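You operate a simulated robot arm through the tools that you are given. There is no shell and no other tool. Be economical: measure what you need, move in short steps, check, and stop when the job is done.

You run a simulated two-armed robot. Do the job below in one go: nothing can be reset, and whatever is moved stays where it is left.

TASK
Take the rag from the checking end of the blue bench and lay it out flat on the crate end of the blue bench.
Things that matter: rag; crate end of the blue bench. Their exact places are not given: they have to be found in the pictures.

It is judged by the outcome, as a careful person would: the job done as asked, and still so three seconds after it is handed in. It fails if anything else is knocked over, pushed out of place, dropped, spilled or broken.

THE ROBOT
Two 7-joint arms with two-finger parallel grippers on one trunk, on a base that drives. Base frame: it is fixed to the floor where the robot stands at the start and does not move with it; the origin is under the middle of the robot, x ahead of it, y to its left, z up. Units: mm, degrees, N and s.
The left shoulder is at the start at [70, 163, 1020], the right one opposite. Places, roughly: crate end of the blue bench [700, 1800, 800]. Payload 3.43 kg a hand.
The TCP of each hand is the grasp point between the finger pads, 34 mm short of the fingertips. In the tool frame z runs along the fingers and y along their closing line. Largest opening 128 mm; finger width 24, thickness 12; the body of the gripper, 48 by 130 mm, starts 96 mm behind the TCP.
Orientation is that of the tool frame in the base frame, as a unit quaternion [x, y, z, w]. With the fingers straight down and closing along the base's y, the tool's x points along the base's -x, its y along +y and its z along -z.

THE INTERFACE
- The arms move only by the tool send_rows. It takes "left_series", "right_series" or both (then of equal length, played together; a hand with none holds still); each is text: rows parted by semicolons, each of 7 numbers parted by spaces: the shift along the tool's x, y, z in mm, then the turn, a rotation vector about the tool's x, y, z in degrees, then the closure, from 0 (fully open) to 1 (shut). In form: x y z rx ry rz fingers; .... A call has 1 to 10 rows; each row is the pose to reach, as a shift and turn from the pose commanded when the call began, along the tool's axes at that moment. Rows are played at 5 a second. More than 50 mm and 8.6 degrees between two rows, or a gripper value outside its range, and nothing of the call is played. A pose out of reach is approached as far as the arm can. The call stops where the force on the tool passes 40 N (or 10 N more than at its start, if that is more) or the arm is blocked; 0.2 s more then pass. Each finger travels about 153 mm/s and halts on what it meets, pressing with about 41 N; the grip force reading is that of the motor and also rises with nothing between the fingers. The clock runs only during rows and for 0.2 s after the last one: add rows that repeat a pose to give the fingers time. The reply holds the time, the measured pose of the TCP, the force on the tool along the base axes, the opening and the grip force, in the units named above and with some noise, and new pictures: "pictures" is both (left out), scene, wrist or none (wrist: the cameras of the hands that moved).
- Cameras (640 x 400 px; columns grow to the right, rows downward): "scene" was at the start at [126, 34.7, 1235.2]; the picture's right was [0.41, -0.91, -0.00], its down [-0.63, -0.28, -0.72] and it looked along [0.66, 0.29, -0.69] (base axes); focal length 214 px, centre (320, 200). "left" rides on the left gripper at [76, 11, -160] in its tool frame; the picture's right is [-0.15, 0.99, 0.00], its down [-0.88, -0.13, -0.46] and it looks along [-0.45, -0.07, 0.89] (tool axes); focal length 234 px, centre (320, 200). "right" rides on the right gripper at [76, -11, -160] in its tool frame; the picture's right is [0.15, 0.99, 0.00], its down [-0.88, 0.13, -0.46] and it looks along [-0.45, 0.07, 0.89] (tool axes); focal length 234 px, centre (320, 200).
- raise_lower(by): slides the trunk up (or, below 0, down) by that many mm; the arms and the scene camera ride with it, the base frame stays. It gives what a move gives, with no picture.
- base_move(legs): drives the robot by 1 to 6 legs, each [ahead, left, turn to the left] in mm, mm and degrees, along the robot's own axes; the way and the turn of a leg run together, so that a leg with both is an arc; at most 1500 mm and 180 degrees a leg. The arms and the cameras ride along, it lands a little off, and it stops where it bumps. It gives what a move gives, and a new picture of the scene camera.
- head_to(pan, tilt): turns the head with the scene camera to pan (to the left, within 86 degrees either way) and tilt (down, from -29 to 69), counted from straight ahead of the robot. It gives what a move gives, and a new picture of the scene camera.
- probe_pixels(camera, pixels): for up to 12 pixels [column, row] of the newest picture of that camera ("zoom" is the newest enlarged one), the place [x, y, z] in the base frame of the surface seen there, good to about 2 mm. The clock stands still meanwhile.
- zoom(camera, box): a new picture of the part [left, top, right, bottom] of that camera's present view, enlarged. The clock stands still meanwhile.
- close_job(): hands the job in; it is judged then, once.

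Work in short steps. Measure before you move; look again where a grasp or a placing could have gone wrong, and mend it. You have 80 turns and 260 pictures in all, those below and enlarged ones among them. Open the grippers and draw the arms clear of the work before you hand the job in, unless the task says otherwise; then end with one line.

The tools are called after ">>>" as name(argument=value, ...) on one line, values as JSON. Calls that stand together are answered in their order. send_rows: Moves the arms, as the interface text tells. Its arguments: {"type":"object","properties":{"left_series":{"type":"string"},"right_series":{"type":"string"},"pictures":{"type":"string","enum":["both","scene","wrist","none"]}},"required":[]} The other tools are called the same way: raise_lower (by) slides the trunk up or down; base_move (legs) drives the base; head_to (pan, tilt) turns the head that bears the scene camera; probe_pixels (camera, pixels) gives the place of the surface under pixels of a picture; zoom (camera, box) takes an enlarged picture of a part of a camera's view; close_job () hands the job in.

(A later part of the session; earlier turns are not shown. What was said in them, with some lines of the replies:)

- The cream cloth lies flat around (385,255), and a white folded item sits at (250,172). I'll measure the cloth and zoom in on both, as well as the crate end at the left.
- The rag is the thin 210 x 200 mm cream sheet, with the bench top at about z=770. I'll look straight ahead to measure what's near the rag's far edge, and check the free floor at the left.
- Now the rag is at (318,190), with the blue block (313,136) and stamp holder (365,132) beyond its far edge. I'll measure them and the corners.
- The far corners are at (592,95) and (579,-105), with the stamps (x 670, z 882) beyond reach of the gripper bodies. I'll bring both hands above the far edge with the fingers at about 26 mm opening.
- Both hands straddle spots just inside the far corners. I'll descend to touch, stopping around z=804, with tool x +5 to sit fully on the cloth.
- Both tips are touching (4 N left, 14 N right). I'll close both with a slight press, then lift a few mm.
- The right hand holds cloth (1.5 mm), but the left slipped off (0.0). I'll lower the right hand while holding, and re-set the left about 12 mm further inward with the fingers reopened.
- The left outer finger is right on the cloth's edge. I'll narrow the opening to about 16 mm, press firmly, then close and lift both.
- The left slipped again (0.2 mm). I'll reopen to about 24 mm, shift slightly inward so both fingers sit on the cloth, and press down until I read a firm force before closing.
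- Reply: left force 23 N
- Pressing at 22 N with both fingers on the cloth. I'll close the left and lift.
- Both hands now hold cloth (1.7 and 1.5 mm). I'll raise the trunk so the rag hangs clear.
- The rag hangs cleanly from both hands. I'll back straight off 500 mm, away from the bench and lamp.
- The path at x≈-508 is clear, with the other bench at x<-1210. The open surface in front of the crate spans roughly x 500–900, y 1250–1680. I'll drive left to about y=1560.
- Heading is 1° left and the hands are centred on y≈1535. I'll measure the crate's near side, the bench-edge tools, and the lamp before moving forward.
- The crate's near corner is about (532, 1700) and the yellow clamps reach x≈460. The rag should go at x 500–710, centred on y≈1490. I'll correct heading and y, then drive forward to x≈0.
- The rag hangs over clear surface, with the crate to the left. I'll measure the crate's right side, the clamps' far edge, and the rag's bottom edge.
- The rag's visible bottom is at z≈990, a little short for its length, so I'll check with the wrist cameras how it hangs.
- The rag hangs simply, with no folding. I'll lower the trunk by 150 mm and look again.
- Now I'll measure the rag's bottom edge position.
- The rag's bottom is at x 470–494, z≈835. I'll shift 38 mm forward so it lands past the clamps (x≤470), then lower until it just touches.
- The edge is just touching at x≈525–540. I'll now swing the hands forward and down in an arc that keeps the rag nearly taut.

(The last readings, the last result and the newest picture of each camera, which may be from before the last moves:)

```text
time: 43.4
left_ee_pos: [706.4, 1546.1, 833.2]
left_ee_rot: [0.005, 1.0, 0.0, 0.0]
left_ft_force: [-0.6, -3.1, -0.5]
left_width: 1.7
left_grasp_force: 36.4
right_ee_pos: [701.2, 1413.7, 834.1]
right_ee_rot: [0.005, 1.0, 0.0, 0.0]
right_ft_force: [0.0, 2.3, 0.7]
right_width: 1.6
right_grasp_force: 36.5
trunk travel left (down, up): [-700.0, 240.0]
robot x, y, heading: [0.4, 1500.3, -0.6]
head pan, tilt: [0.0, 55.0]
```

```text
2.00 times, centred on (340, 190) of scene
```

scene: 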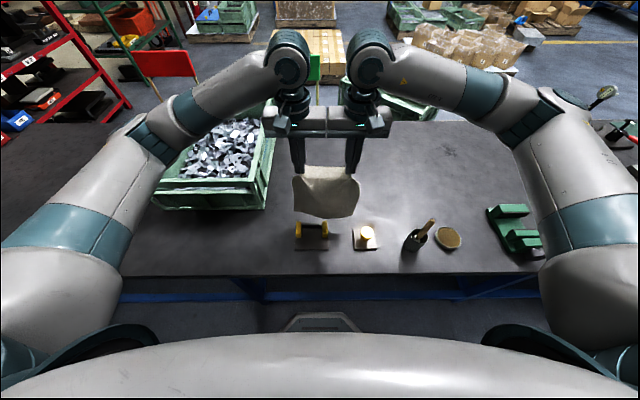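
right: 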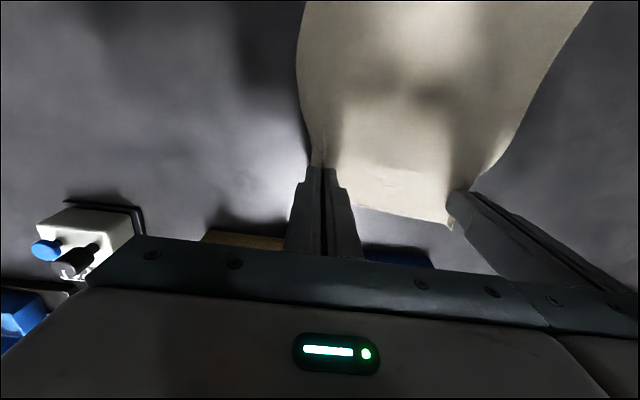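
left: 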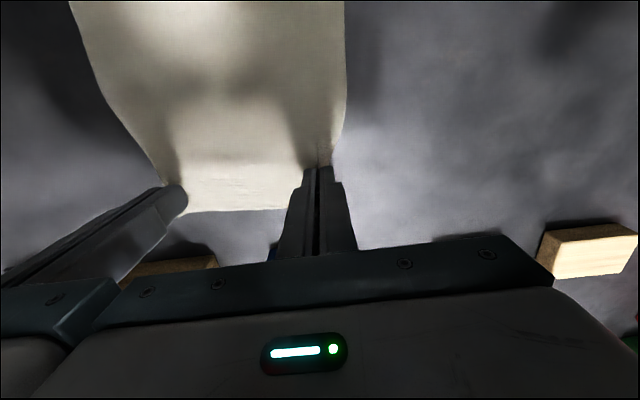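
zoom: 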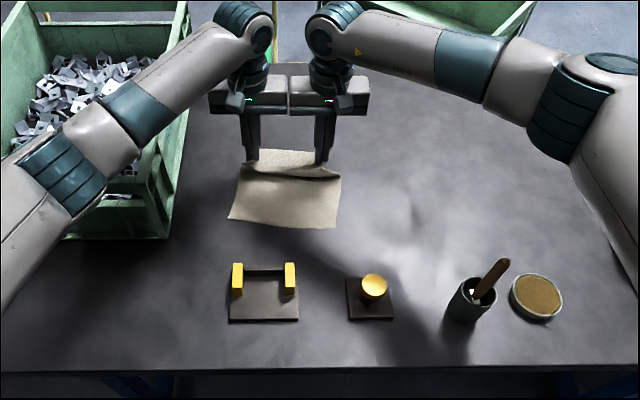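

The rag is nearly down. I'll check the left elbow's height above the crate and the near edge before the final lowering.

>>> probe_pixels(camera="zoom", pixels=[[75, 165], [130, 115], [110, 150], [230, 216], [285, 226], [333, 228], [340, 178], [290, 180], [290, 155]])

```text
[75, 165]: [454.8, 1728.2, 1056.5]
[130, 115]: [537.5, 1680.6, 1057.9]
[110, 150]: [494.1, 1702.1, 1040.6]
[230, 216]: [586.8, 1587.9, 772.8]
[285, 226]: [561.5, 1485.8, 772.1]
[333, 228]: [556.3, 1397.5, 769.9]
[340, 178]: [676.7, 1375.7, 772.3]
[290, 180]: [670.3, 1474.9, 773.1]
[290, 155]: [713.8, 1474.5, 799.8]
```

The forearm has enough clearance. I'll lower both hands the last ~28 mm to press the held edge onto the bench.

>>> send_rows(left_series="-2 0 10 0 0 0 1;-4 0 20 0 0 0 1;-6 0 25 0 0 0 1;-6 0 28 0 0 0 1;-6 0 28 0 0 0 1", right_series="-2 0 10 0 0 0 1;-4 0 20 0 0 0 1;-6 0 25 0 0 0 1;-6 0 29 0 0 0 1;-6 0 29 0 0 0 1", pictures="wrist")

>>> zoom(camera="scene", box=[240, 90, 440, 290])

```text
time: 44.6
left_ee_pos: [712.3, 1545.3, 807.1]
left_ee_rot: [0.005, 1.0, 0.0, -0.001]
left_ft_force: [0.0, -2.5, -0.1]
left_width: 1.8
left_grasp_force: 36.8
right_ee_pos: [707.3, 1412.3, 804.8]
right_ee_rot: [0.005, 1.0, -0.001, 0.002]
right_ft_force: [0.0, 2.3, 4.9]
right_width: 1.4
right_grasp_force: 36.5
trunk travel left (down, up): [-700.0, 240.0]
robot x, y, heading: [2.3, 1503.8, -0.5]
head pan, tilt: [0.0, 55.0]
```

right: 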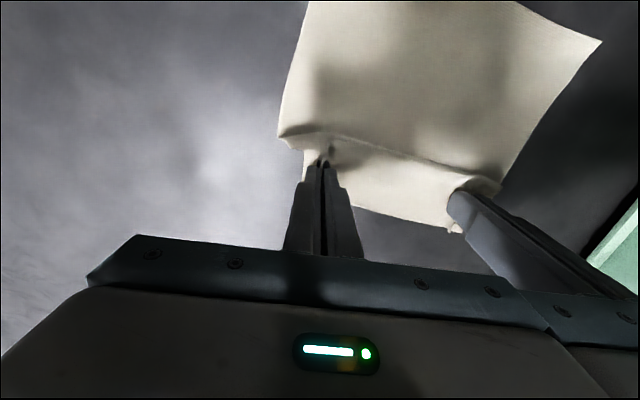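
left: 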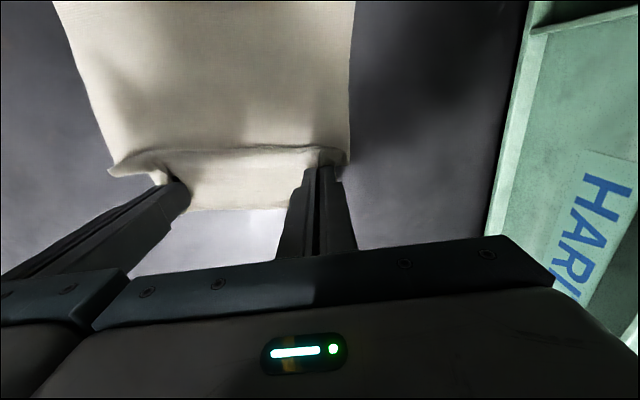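

```text
2.00 times, centred on (340, 190) of scene
```

zoom: 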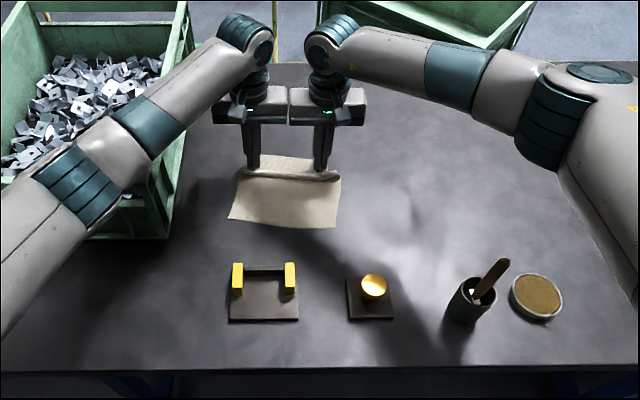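

A small slack roll remains just behind the fingers. I'll lift 4 mm and pull forward about 40 mm to take it out, then set down again.

>>> send_rows(left_series="0 0 -4 0 0 0 1;-10 0 -4 0 0 0 1;-20 0 -4 0 0 0 1;-30 0 -4 0 0 0 1;-40 0 -4 0 0 0 1;-42 0 0 0 0 0 1;-42 0 2 0 0 0 1", right_series="0 0 -4 0 0 0 1;-10 0 -4 0 0 0 1;-20 0 -4 0 0 0 1;-30 0 -4 0 0 0 1;-40 0 -4 0 0 0 1;-42 0 0 0 0 0 1;-42 0 1 0 0 0 1", pictures="wrist")

>>> zoom(camera="scene", box=[240, 90, 440, 290])

```text
time: 46.2
left_ee_pos: [754.0, 1544.8, 805.4]
left_ee_rot: [0.006, 1.0, 0.0, 0.001]
left_ft_force: [0.6, -2.3, 3.1]
left_width: 1.7
left_grasp_force: 36.3
right_ee_pos: [749.2, 1413.4, 805.7]
right_ee_rot: [0.005, 1.0, -0.001, 0.001]
right_ft_force: [1.6, 3.0, 9.2]
right_width: 1.6
right_grasp_force: 36.2
trunk travel left (down, up): [-700.0, 240.0]
robot x, y, heading: [1.7, 1501.5, -0.8]
head pan, tilt: [0.0, 55.0]
```

right: 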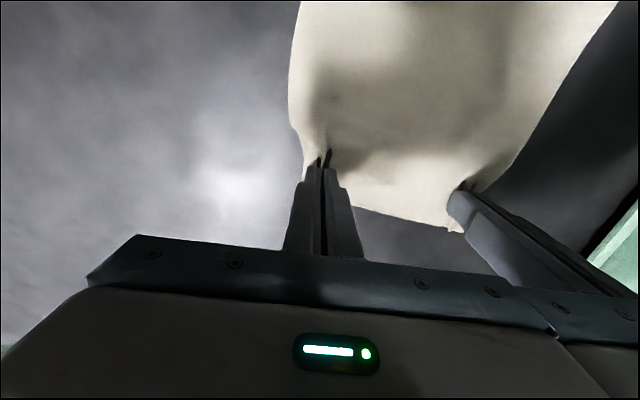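
left: 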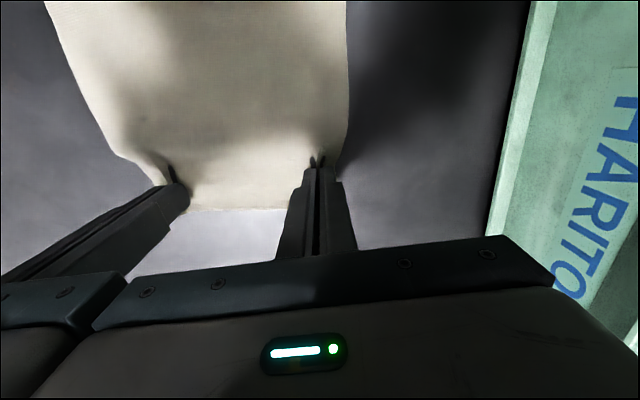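

```text
2.00 times, centred on (340, 190) of scene
```

zoom: 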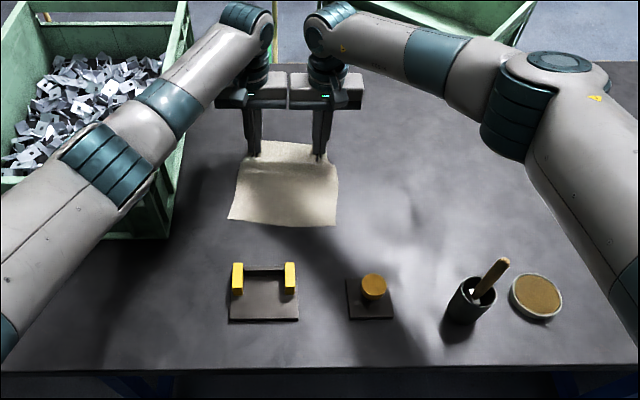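

The roll is out. I'll open the fingers slowly to about 25 mm while lightly pressing, so they spread the pinched ridges, then lift straight up.

>>> send_rows(left_series="0 0 0 0 0 0 0.97;0 0 0 0 0 0 0.93;0 0 0 0 0 0 0.88;0 0 0 0 0 0 0.82;0 0 0 0 0 0 0.78;0 0 -10 0 0 0 0.78;0 0 -30 0 0 0 0.78;0 0 -60 0 0 0 0.78", right_series="0 0 0 0 0 0 0.97;0 0 0 0 0 0 0.93;0 0 0 0 0 0 0.88;0 0 0 0 0 0 0.82;0 0 0 0 0 0 0.78;0 0 -10 0 0 0 0.78;0 0 -30 0 0 0 0.78;0 0 -60 0 0 0 0.78", pictures="wrist")

>>> zoom(camera="scene", box=[240, 90, 440, 290])

```text
time: 48.0
left_ee_pos: [755.5, 1544.2, 863.5]
left_ee_rot: [0.005, 1.0, 0.0, 0.0]
left_ft_force: [0.2, -0.4, 0.3]
left_width: 28.2
left_grasp_force: 0.0
right_ee_pos: [748.7, 1412.3, 862.1]
right_ee_rot: [0.005, 1.0, 0.0, 0.0]
right_ft_force: [-0.8, 0.2, -0.4]
right_width: 28.2
right_grasp_force: 0.1
trunk travel left (down, up): [-700.0, 240.0]
robot x, y, heading: [1.5, 1498.9, -0.6]
head pan, tilt: [0.0, 55.0]
```

right: 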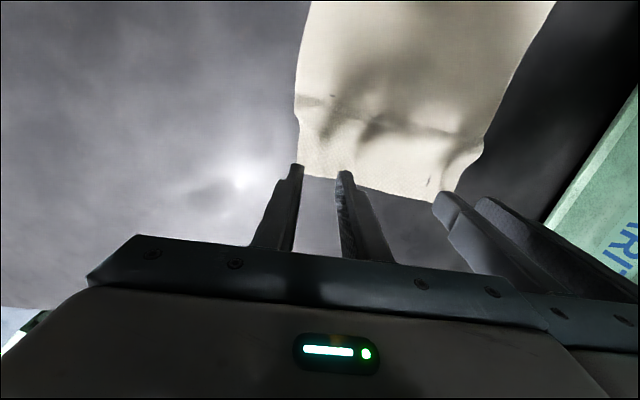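
left: 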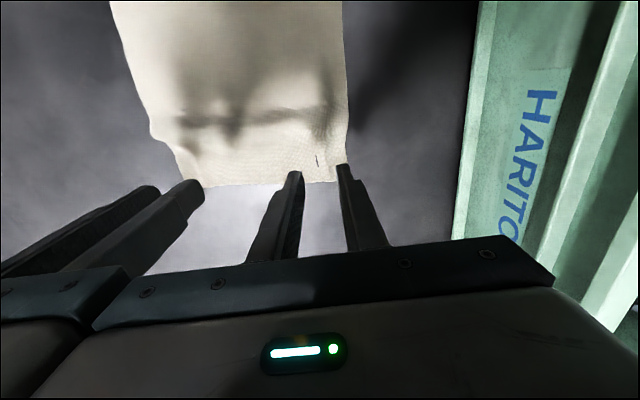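

```text
2.00 times, centred on (340, 190) of scene
```

zoom: 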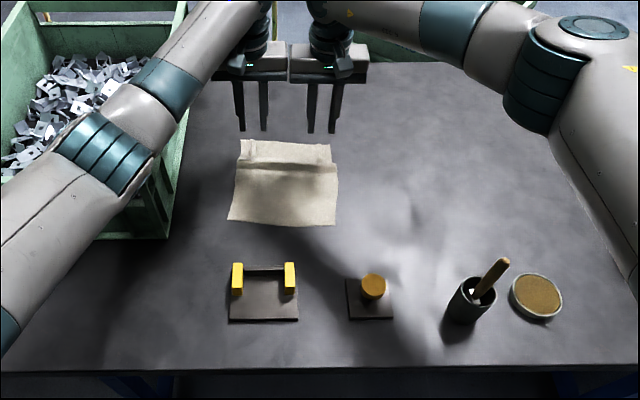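

It's released, with some residual ridges near the far edge. I'll raise the trunk clear, then inspect.

>>> raise_lower(by=180)

>>> head_to(pan=0, tilt=60)

>>> zoom(camera="scene", box=[250, 110, 390, 210])

>>> zoom(camera="left", box=[80, 0, 400, 200])

```text
time: 50.0
left_ee_pos: [755.9, 1544.7, 1041.5]
left_ee_rot: [0.006, 1.0, 0.0, 0.0]
left_ft_force: [0.4, -0.2, -0.3]
left_width: 28.1
left_grasp_force: 0.0
right_ee_pos: [750.4, 1412.1, 1041.8]
right_ee_rot: [0.005, 1.0, 0.0, 0.0]
right_ft_force: [-0.7, 0.0, -0.5]
right_width: 28.2
right_grasp_force: 0.0
trunk travel left (down, up): [-880.0, 60.0]
robot x, y, heading: [1.0, 1498.8, -0.4]
head pan, tilt: [0.0, 55.0]
```

```text
time: 50.6
left_ee_pos: [756.0, 1544.5, 1043.8]
left_ee_rot: [0.005, 1.0, 0.0, 0.0]
left_ft_force: [0.5, 0.3, 0.1]
left_width: 27.7
left_grasp_force: 0.1
right_ee_pos: [749.1, 1412.2, 1041.5]
right_ee_rot: [0.005, 1.0, 0.0, 0.0]
right_ft_force: [-0.2, -0.4, 0.4]
right_width: 28.5
right_grasp_force: 0.0
trunk travel left (down, up): [-880.0, 60.0]
robot x, y, heading: [1.2, 1502.4, -0.6]
head pan, tilt: [0.0, 60.0]
```

scene: 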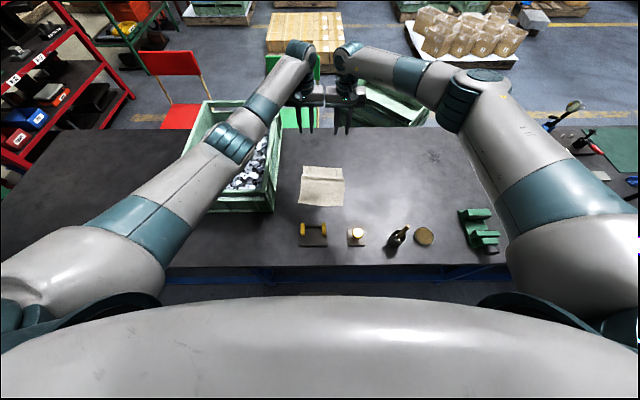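

```text
4.00 times, centred on (320, 160) of scene
```

zoom: 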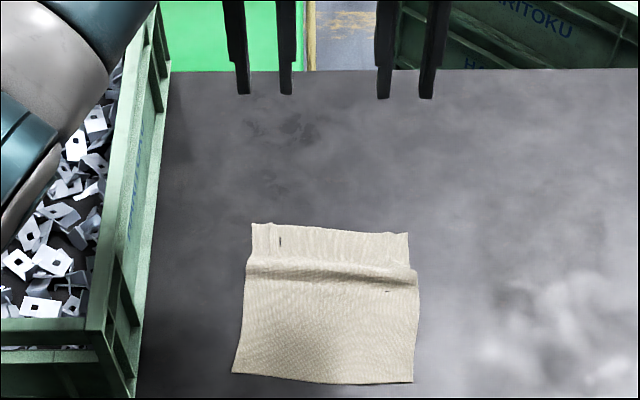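

```text
2.00 times, centred on (240, 100) of left
```

zoom: 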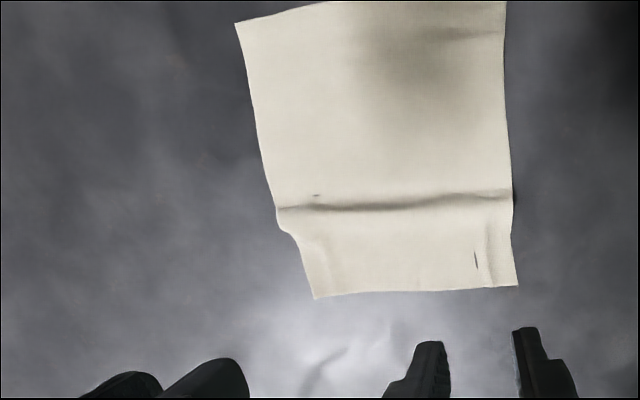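

There's a cross ridge about 45 mm from the far edge. I'll measure the outline and the ridge.

>>> zoom(camera="scene", box=[285, 155, 360, 215])

>>> probe_pixels(camera="scene", pixels=[[303, 167], [338, 169], [353, 206], [308, 204], [344, 205], [305, 175], [320, 176], [340, 178], [320, 179], [320, 190], [320, 172], [306, 178]])

```text
6.67 times, centred on (322, 185) of scene
```

zoom: 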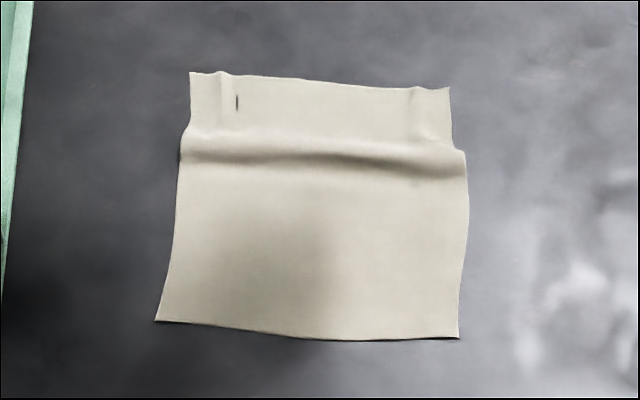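

```text
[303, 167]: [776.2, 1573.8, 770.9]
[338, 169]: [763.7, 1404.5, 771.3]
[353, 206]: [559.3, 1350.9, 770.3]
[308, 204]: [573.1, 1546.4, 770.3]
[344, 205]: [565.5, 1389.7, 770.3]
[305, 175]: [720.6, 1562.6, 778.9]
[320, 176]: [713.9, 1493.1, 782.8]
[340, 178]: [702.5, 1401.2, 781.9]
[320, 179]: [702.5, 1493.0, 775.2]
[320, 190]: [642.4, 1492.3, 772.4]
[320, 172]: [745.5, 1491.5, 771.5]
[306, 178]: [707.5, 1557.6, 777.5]
```

The ridge is about 12 mm high at x≈713, and the far edge is slightly gathered. I'll lower the hands again onto the far strip (x≈750) to press, slide outward and spread the fingers.

>>> raise_lower(by=-180)

>>> send_rows(left_series="6 0 20 0 0 0 0.84;6 0 40 0 0 0 0.84;6 0 50 0 0 0 0.84;6 0 55 0 0 0 0.84;6 0 58 0 0 0 0.84;6 0 60 0 0 0 0.84", right_series="6 0 20 0 0 0 0.84;6 0 40 0 0 0 0.84;6 0 50 0 0 0 0.84;6 0 55 0 0 0 0.84;6 0 57 0 0 0 0.84;6 0 58 0 0 0 0.84", pictures="wrist")

```text
time: 52.6
left_ee_pos: [756.9, 1544.6, 863.1]
left_ee_rot: [0.005, 1.0, 0.0, 0.0]
left_ft_force: [0.2, -0.4, 0.1]
left_width: 28.4
left_grasp_force: 0.1
right_ee_pos: [749.3, 1412.5, 861.7]
right_ee_rot: [0.005, 1.0, 0.0, -0.001]
right_ft_force: [-0.2, 0.5, 0.1]
right_width: 28.2
right_grasp_force: 0.0
trunk travel left (down, up): [-700.0, 240.0]
robot x, y, heading: [1.5, 1498.9, -0.7]
head pan, tilt: [0.0, 60.0]
```

```text
time: 54.0
left_ee_pos: [750.6, 1543.7, 805.4]
left_ee_rot: [0.005, 1.0, 0.0, 0.002]
left_ft_force: [1.6, 0.6, 11.2]
left_width: 20.3
left_grasp_force: 0.0
right_ee_pos: [742.6, 1412.9, 806.0]
right_ee_rot: [0.006, 1.0, -0.001, 0.002]
right_ft_force: [0.5, -0.6, 2.5]
right_width: 20.5
right_grasp_force: 0.2
trunk travel left (down, up): [-700.0, 240.0]
robot x, y, heading: [3.3, 1504.0, -0.6]
head pan, tilt: [0.0, 60.0]
```

right: 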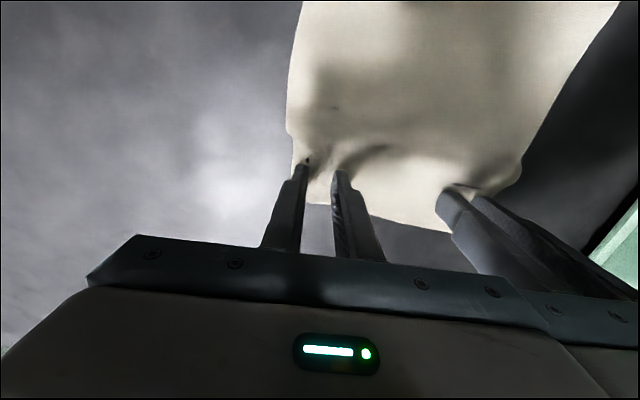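
left: 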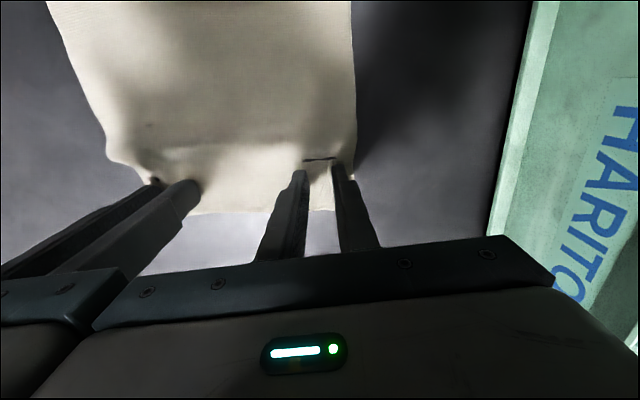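

Contact is 11 N left and 2.5 N right. I'll press the right a bit more, then slide 15 mm outward while opening and nudging the hands apart.

>>> send_rows(left_series="0 0 0 0 0 0 0.84;0 0 0 0 0 0 0.84;-4 2 0 0 0 0 0.8;-8 4 0 0 0 0 0.76;-12 6 0 0 0 0 0.72;-15 8 0 0 0 0 0.68;-15 8 0 0 0 0 0.68;-15 8 -15 0 0 0 0.68;-15 8 -40 0 0 0 0.68;-15 8 -60 0 0 0 0.68", right_series="0 0 2 0 0 0 0.84;0 0 2.5 0 0 0 0.84;-4 -2 2.5 0 0 0 0.8;-8 -4 2.5 0 0 0 0.76;-12 -6 2.5 0 0 0 0.72;-15 -8 2.5 0 0 0 0.68;-15 -8 2.5 0 0 0 0.68;-15 -8 -15 0 0 0 0.68;-15 -8 -40 0 0 0 0.68;-15 -8 -60 0 0 0 0.68", pictures="wrist")

>>> zoom(camera="scene", box=[260, 90, 400, 210])

```text
time: 56.2
left_ee_pos: [765.9, 1552.5, 862.5]
left_ee_rot: [0.005, 1.0, 0.0, 0.0]
left_ft_force: [0.2, 0.1, 0.7]
left_width: 41.0
left_grasp_force: 0.2
right_ee_pos: [757.6, 1402.7, 864.5]
right_ee_rot: [0.006, 1.0, 0.0, -0.001]
right_ft_force: [0.3, 0.2, 0.8]
right_width: 41.0
right_grasp_force: 0.1
trunk travel left (down, up): [-700.0, 240.0]
robot x, y, heading: [0.3, 1499.9, -0.4]
head pan, tilt: [0.0, 60.0]
```

right: 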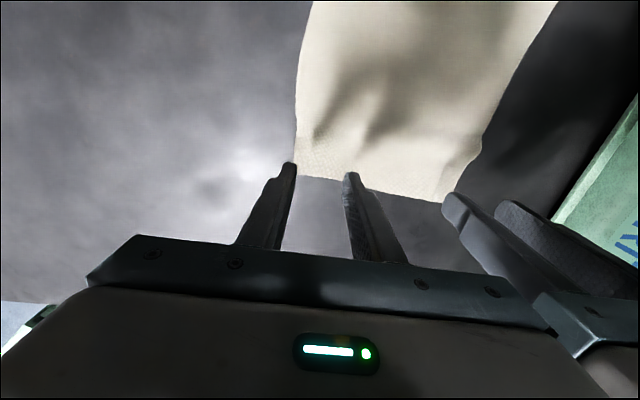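
left: 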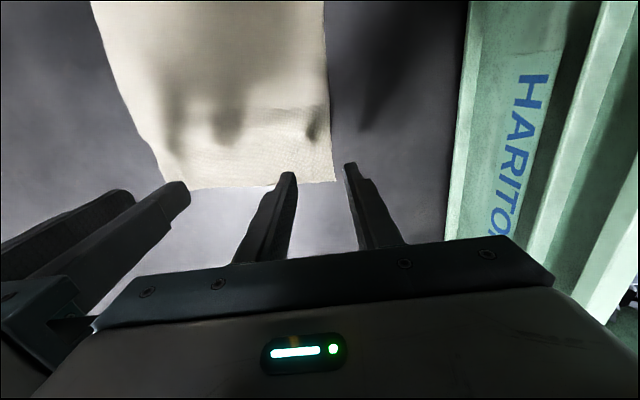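

```text
3.33 times, centred on (330, 150) of scene
```

zoom: 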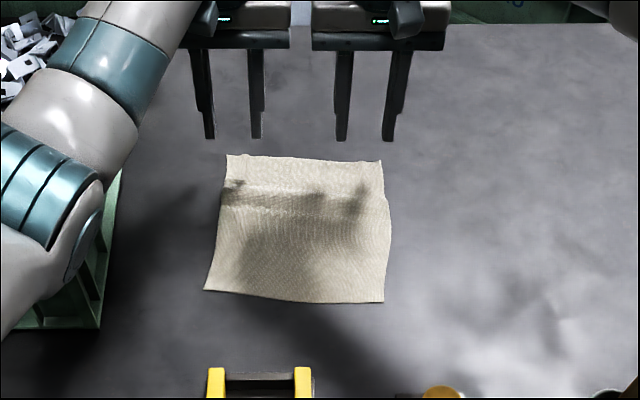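

Much flatter now. I'll raise the hands out of the light and measure again.

>>> raise_lower(by=200)

>>> base_move(legs=[[-250, 0, 0]])

>>> zoom(camera="scene", box=[260, 90, 400, 210])

>>> zoom(camera="left", box=[0, 0, 640, 400])

```text
time: 58.4
left_ee_pos: [765.7, 1552.8, 1062.8]
left_ee_rot: [0.005, 1.0, -0.001, 0.0]
left_ft_force: [-0.3, -0.8, -0.8]
left_width: 41.0
left_grasp_force: 0.2
right_ee_pos: [759.0, 1403.5, 1063.4]
right_ee_rot: [0.006, 1.0, 0.001, 0.001]
right_ft_force: [0.1, 0.9, 0.1]
right_width: 40.9
right_grasp_force: 0.1
trunk travel left (down, up): [-900.0, 40.0]
robot x, y, heading: [3.1, 1502.2, -0.5]
head pan, tilt: [0.0, 60.0]
```

```text
time: 60.2
left_ee_pos: [517.8, 1558.2, 1061.6]
left_ee_rot: [0.003, 1.0, 0.0, -0.001]
left_ft_force: [0.1, 0.9, -0.3]
left_width: 41.0
left_grasp_force: 0.1
right_ee_pos: [509.7, 1407.5, 1062.9]
right_ee_rot: [0.003, 1.0, 0.0, -0.001]
right_ft_force: [-0.2, 0.4, -0.3]
right_width: 40.9
right_grasp_force: 0.1
trunk travel left (down, up): [-900.0, 40.0]
robot x, y, heading: [-250.0, 1500.4, -0.7]
head pan, tilt: [0.0, 60.0]
```

scene: 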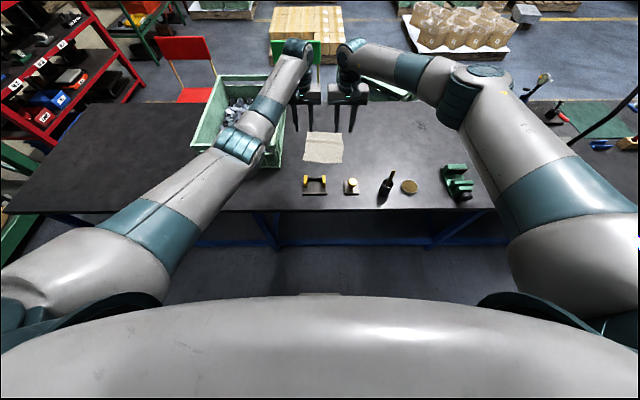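

```text
3.33 times, centred on (330, 150) of scene
```

zoom: 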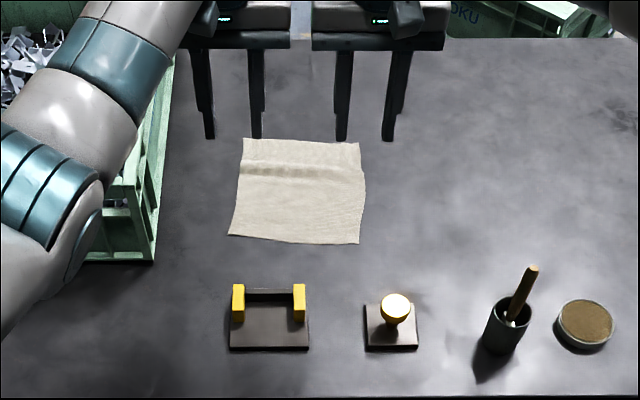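

```text
1.00 times, centred on (320, 200) of left
```

zoom: 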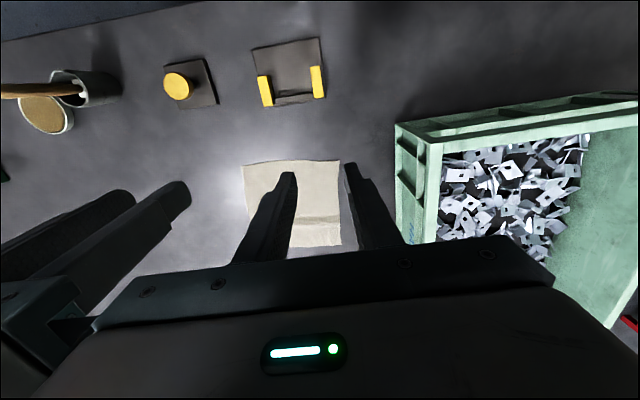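

>>> zoom(camera="scene", box=[298, 125, 354, 170])

>>> probe_pixels(camera="zoom", pixels=[[100, 85], [90, 320], [500, 90], [515, 350], [300, 160], [300, 145], [300, 175], [150, 165], [450, 180], [300, 250], [300, 110], [480, 120]])

```text
8.89 times, centred on (326, 148) of scene
```

zoom: 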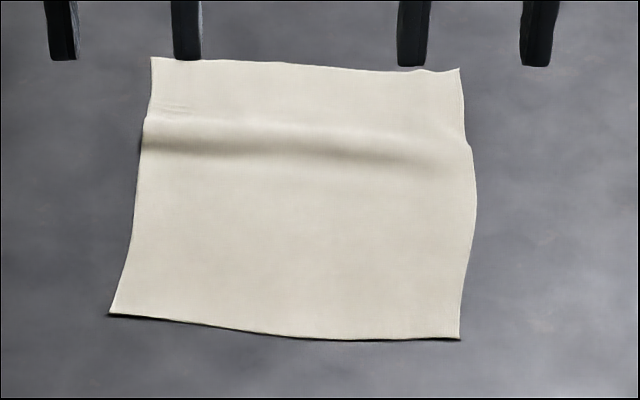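

```text
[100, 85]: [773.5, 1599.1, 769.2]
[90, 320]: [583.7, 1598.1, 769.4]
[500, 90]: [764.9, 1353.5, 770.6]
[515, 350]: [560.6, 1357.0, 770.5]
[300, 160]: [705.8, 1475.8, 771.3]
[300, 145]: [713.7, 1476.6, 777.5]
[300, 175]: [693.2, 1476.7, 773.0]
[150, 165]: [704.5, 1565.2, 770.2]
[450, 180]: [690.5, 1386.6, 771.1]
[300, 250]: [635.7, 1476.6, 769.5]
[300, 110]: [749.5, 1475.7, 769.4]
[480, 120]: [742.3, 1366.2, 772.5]
```

The rag is nearly flat and square, apart from a faint ridge (about 6 mm) at x≈713. One more outward stroke should remove it: I'll drive forward and lower the hands again.

>>> base_move(legs=[[250, 0, 0]])

>>> raise_lower(by=-200)

```text
time: 62.0
left_ee_pos: [764.8, 1554.7, 1064.6]
left_ee_rot: [0.004, 1.0, 0.0, 0.001]
left_ft_force: [-0.6, -0.9, 0.7]
left_width: 41.3
left_grasp_force: 0.0
right_ee_pos: [756.6, 1404.4, 1065.2]
right_ee_rot: [0.005, 1.0, 0.0, 0.001]
right_ft_force: [-1.1, 0.2, 0.3]
right_width: 41.0
right_grasp_force: 0.2
trunk travel left (down, up): [-900.0, 40.0]
robot x, y, heading: [0.3, 1499.0, -0.5]
head pan, tilt: [0.0, 60.0]
```

scene: 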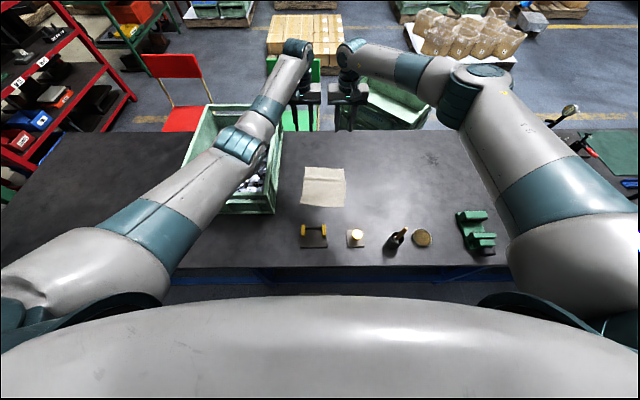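

```text
time: 64.2
left_ee_pos: [766.8, 1554.2, 863.1]
left_ee_rot: [0.005, 1.0, 0.0, 0.0]
left_ft_force: [-0.6, 0.2, -0.2]
left_width: 41.0
left_grasp_force: 0.1
right_ee_pos: [758.5, 1404.0, 866.1]
right_ee_rot: [0.005, 1.0, 0.0, 0.0]
right_ft_force: [-0.5, -1.0, 0.4]
right_width: 40.9
right_grasp_force: 0.0
trunk travel left (down, up): [-700.0, 240.0]
robot x, y, heading: [2.3, 1500.4, -0.4]
head pan, tilt: [0.0, 60.0]
```

I'll touch down at x≈745/738, slightly inward, then slide about 25 mm outward under light pressure and lift.

>>> send_rows(left_series="20 -8 20 0 0 0 0.72;20 -8 40 0 0 0 0.72;20 -8 50 0 0 0 0.72;20 -8 56 0 0 0 0.72;20 -8 60 0 0 0 0.72", right_series="20 8 22 0 0 0 0.72;20 8 42 0 0 0 0.72;20 8 52 0 0 0 0.72;20 8 59 0 0 0 0.72;20 8 63.5 0 0 0 0.72", pictures="none")

>>> send_rows(left_series="-5 1 0 0 0 0 0.72;-10 2 0 0 0 0 0.71;-15 3 0 0 0 0 0.7;-20 4 0 0 0 0 0.69;-25 4 0 0 0 0 0.68;-25 4 0 0 0 0 0.68;-25 4 -15 0 0 0 0.68;-25 4 -40 0 0 0 0.68;-25 4 -60 0 0 0 0.68", right_series="-5 -1 0 0 0 0 0.72;-10 -2 0 0 0 0 0.71;-15 -3 0 0 0 0 0.7;-20 -4 0 0 0 0 0.69;-25 -4 0 0 0 0 0.68;-25 -4 0 0 0 0 0.68;-25 -4 -15 0 0 0 0.68;-25 -4 -40 0 0 0 0.68;-25 -4 -60 0 0 0 0.68", pictures="scene")

>>> zoom(camera="scene", box=[260, 90, 400, 210])

```text
time: 65.4
left_ee_pos: [743.1, 1545.7, 806.0]
left_ee_rot: [0.005, 1.0, -0.001, 0.002]
left_ft_force: [-0.1, 0.5, 3.3]
left_width: 36.0
left_grasp_force: 0.0
right_ee_pos: [739.4, 1413.3, 804.6]
right_ee_rot: [0.006, 1.0, 0.0, 0.003]
right_ft_force: [0.2, -1.2, 19.5]
right_width: 36.1
right_grasp_force: 0.4
trunk travel left (down, up): [-700.0, 240.0]
robot x, y, heading: [4.4, 1497.4, -0.5]
head pan, tilt: [0.0, 60.0]
```

```text
time: 67.4
left_ee_pos: [769.9, 1549.5, 861.4]
left_ee_rot: [0.005, 1.0, 0.001, 0.0]
left_ft_force: [-0.1, -0.1, 0.5]
left_width: 40.7
left_grasp_force: 0.2
right_ee_pos: [765.2, 1407.7, 860.9]
right_ee_rot: [0.005, 1.0, 0.0, -0.001]
right_ft_force: [0.0, -0.4, 0.1]
right_width: 41.1
right_grasp_force: 0.1
trunk travel left (down, up): [-700.0, 240.0]
robot x, y, heading: [0.4, 1498.9, -0.8]
head pan, tilt: [0.0, 60.0]
```

scene: 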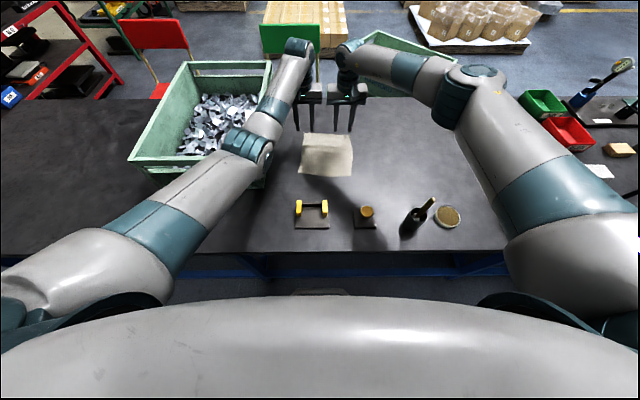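

```text
3.33 times, centred on (330, 150) of scene
```

zoom: 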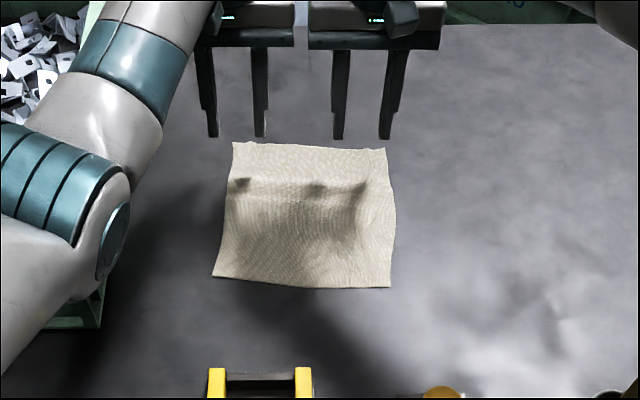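

The rag now looks nearly square and flat. I'll raise, back off, and do a final measurement.

>>> raise_lower(by=200)

>>> base_move(legs=[[-450, 0, 0]])

>>> head_to(pan=0, tilt=45)

>>> zoom(camera="scene", box=[280, 140, 380, 220])

```text
time: 69.6
left_ee_pos: [770.8, 1550.1, 1062.2]
left_ee_rot: [0.003, 1.0, 0.0, 0.0]
left_ft_force: [0.2, -0.3, 0.3]
left_width: 40.9
left_grasp_force: 0.1
right_ee_pos: [765.0, 1405.2, 1060.9]
right_ee_rot: [0.005, 1.0, 0.0, -0.001]
right_ft_force: [-0.8, 0.3, 0.0]
right_width: 41.0
right_grasp_force: 0.1
trunk travel left (down, up): [-900.0, 40.0]
robot x, y, heading: [-0.7, 1501.0, -0.5]
head pan, tilt: [0.0, 60.0]
```

```text
time: 72.3
left_ee_pos: [315.0, 1553.5, 1060.9]
left_ee_rot: [0.005, 1.0, -0.001, -0.001]
left_ft_force: [-0.2, -0.1, 0.4]
left_width: 41.1
left_grasp_force: 0.1
right_ee_pos: [308.7, 1411.4, 1061.2]
right_ee_rot: [0.007, 1.0, 0.0, 0.0]
right_ft_force: [0.0, -0.4, 0.3]
right_width: 40.9
right_grasp_force: 0.0
trunk travel left (down, up): [-900.0, 40.0]
robot x, y, heading: [-451.5, 1504.3, -0.6]
head pan, tilt: [0.0, 60.0]
```

scene: 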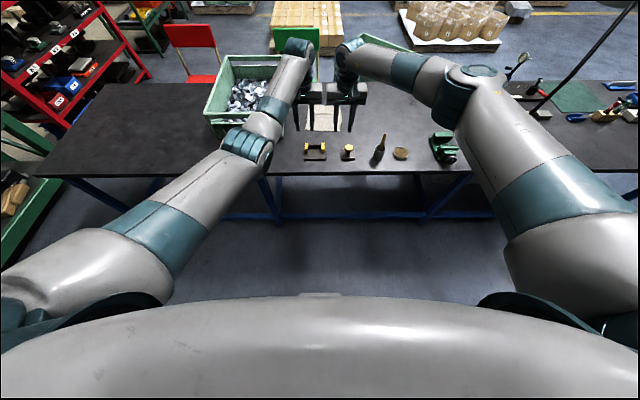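

```text
time: 73.1
left_ee_pos: [313.9, 1553.5, 1061.3]
left_ee_rot: [0.004, 1.0, 0.0, 0.0]
left_ft_force: [0.2, 0.6, 0.4]
left_width: 41.0
left_grasp_force: 0.2
right_ee_pos: [309.7, 1410.2, 1061.5]
right_ee_rot: [0.007, 1.0, 0.0, 0.0]
right_ft_force: [0.1, -0.1, 0.3]
right_width: 41.1
right_grasp_force: 0.1
trunk travel left (down, up): [-900.0, 40.0]
robot x, y, heading: [-453.6, 1504.3, -0.6]
head pan, tilt: [0.0, 45.0]
```

scene: 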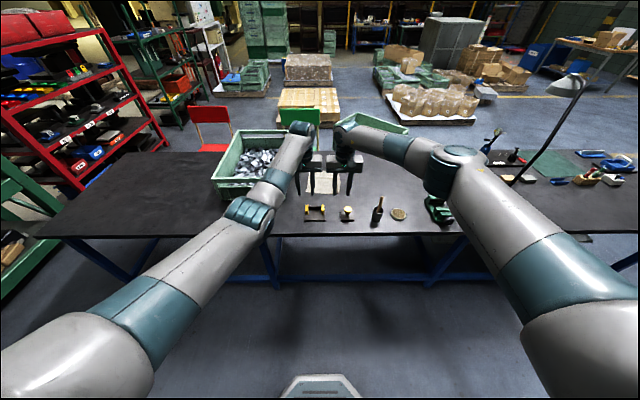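

```text
5.00 times, centred on (330, 180) of scene
```

zoom: 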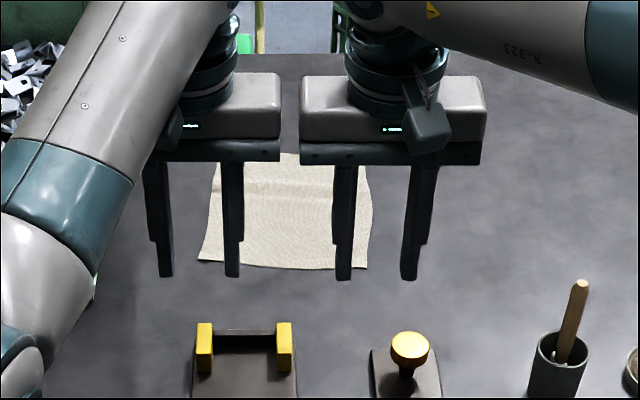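

The hands block the view, so I'll spread them sideways in the air and open them fully, then inspect.

>>> send_rows(left_series="0 40 0 0 0 0 0.5;0 80 0 0 0 0 0.3;0 120 0 0 0 0 0;0 150 0 0 0 0 0", right_series="0 -40 0 0 0 0 0.5;0 -80 0 0 0 0 0.3;0 -120 0 0 0 0 0;0 -150 0 0 0 0 0", pictures="scene")

>>> zoom(camera="scene", box=[280, 140, 380, 220])

>>> probe_pixels(camera="zoom", pixels=[[230, 163], [350, 160], [285, 180], [285, 186], [285, 192], [285, 200], [240, 190], [340, 192], [285, 240], [208, 255], [360, 262], [320, 188]])

```text
time: 74.1
left_ee_pos: [316.9, 1704.9, 1062.7]
left_ee_rot: [0.005, 1.0, -0.001, 0.0]
left_ft_force: [-0.2, 0.2, 0.3]
left_width: 128.1
left_grasp_force: 0.0
right_ee_pos: [307.3, 1260.2, 1060.2]
right_ee_rot: [0.006, 1.0, 0.0, 0.0]
right_ft_force: [-0.1, -0.5, -0.1]
right_width: 128.1
right_grasp_force: 0.0
trunk travel left (down, up): [-900.0, 40.0]
robot x, y, heading: [-451.9, 1505.2, -0.8]
head pan, tilt: [0.0, 45.0]
```

scene: 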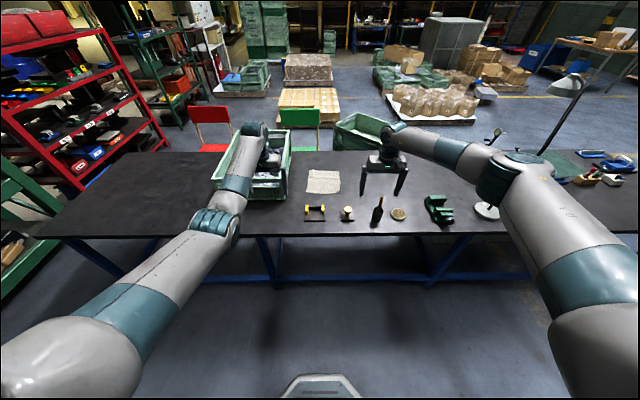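

```text
5.00 times, centred on (330, 180) of scene
```

zoom: 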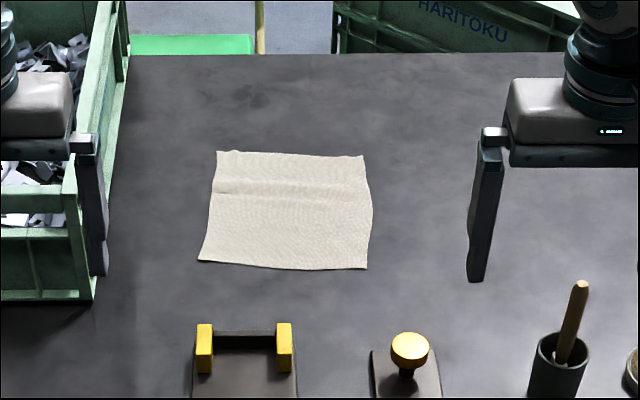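

```text
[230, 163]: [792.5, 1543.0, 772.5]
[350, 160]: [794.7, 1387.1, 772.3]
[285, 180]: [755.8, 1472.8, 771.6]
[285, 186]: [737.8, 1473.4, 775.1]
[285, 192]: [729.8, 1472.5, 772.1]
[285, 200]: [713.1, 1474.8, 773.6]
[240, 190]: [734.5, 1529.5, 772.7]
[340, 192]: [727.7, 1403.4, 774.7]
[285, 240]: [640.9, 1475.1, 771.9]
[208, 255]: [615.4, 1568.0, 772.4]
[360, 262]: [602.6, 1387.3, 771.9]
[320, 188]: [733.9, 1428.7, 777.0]
```

The rag lies open and flat (all points at z 772–777), about 200 x 200 mm beside the crate. Nothing else has moved, and both hands are open and clear, so I'm handing in.

>>> close_job()

```text
The job is handed in.
```

The rag is laid out flat on the crate end of the blue bench, just beside the crate, with only a faint crease up to about 5 mm high. Nothing else was moved, and both hands are open and clear.
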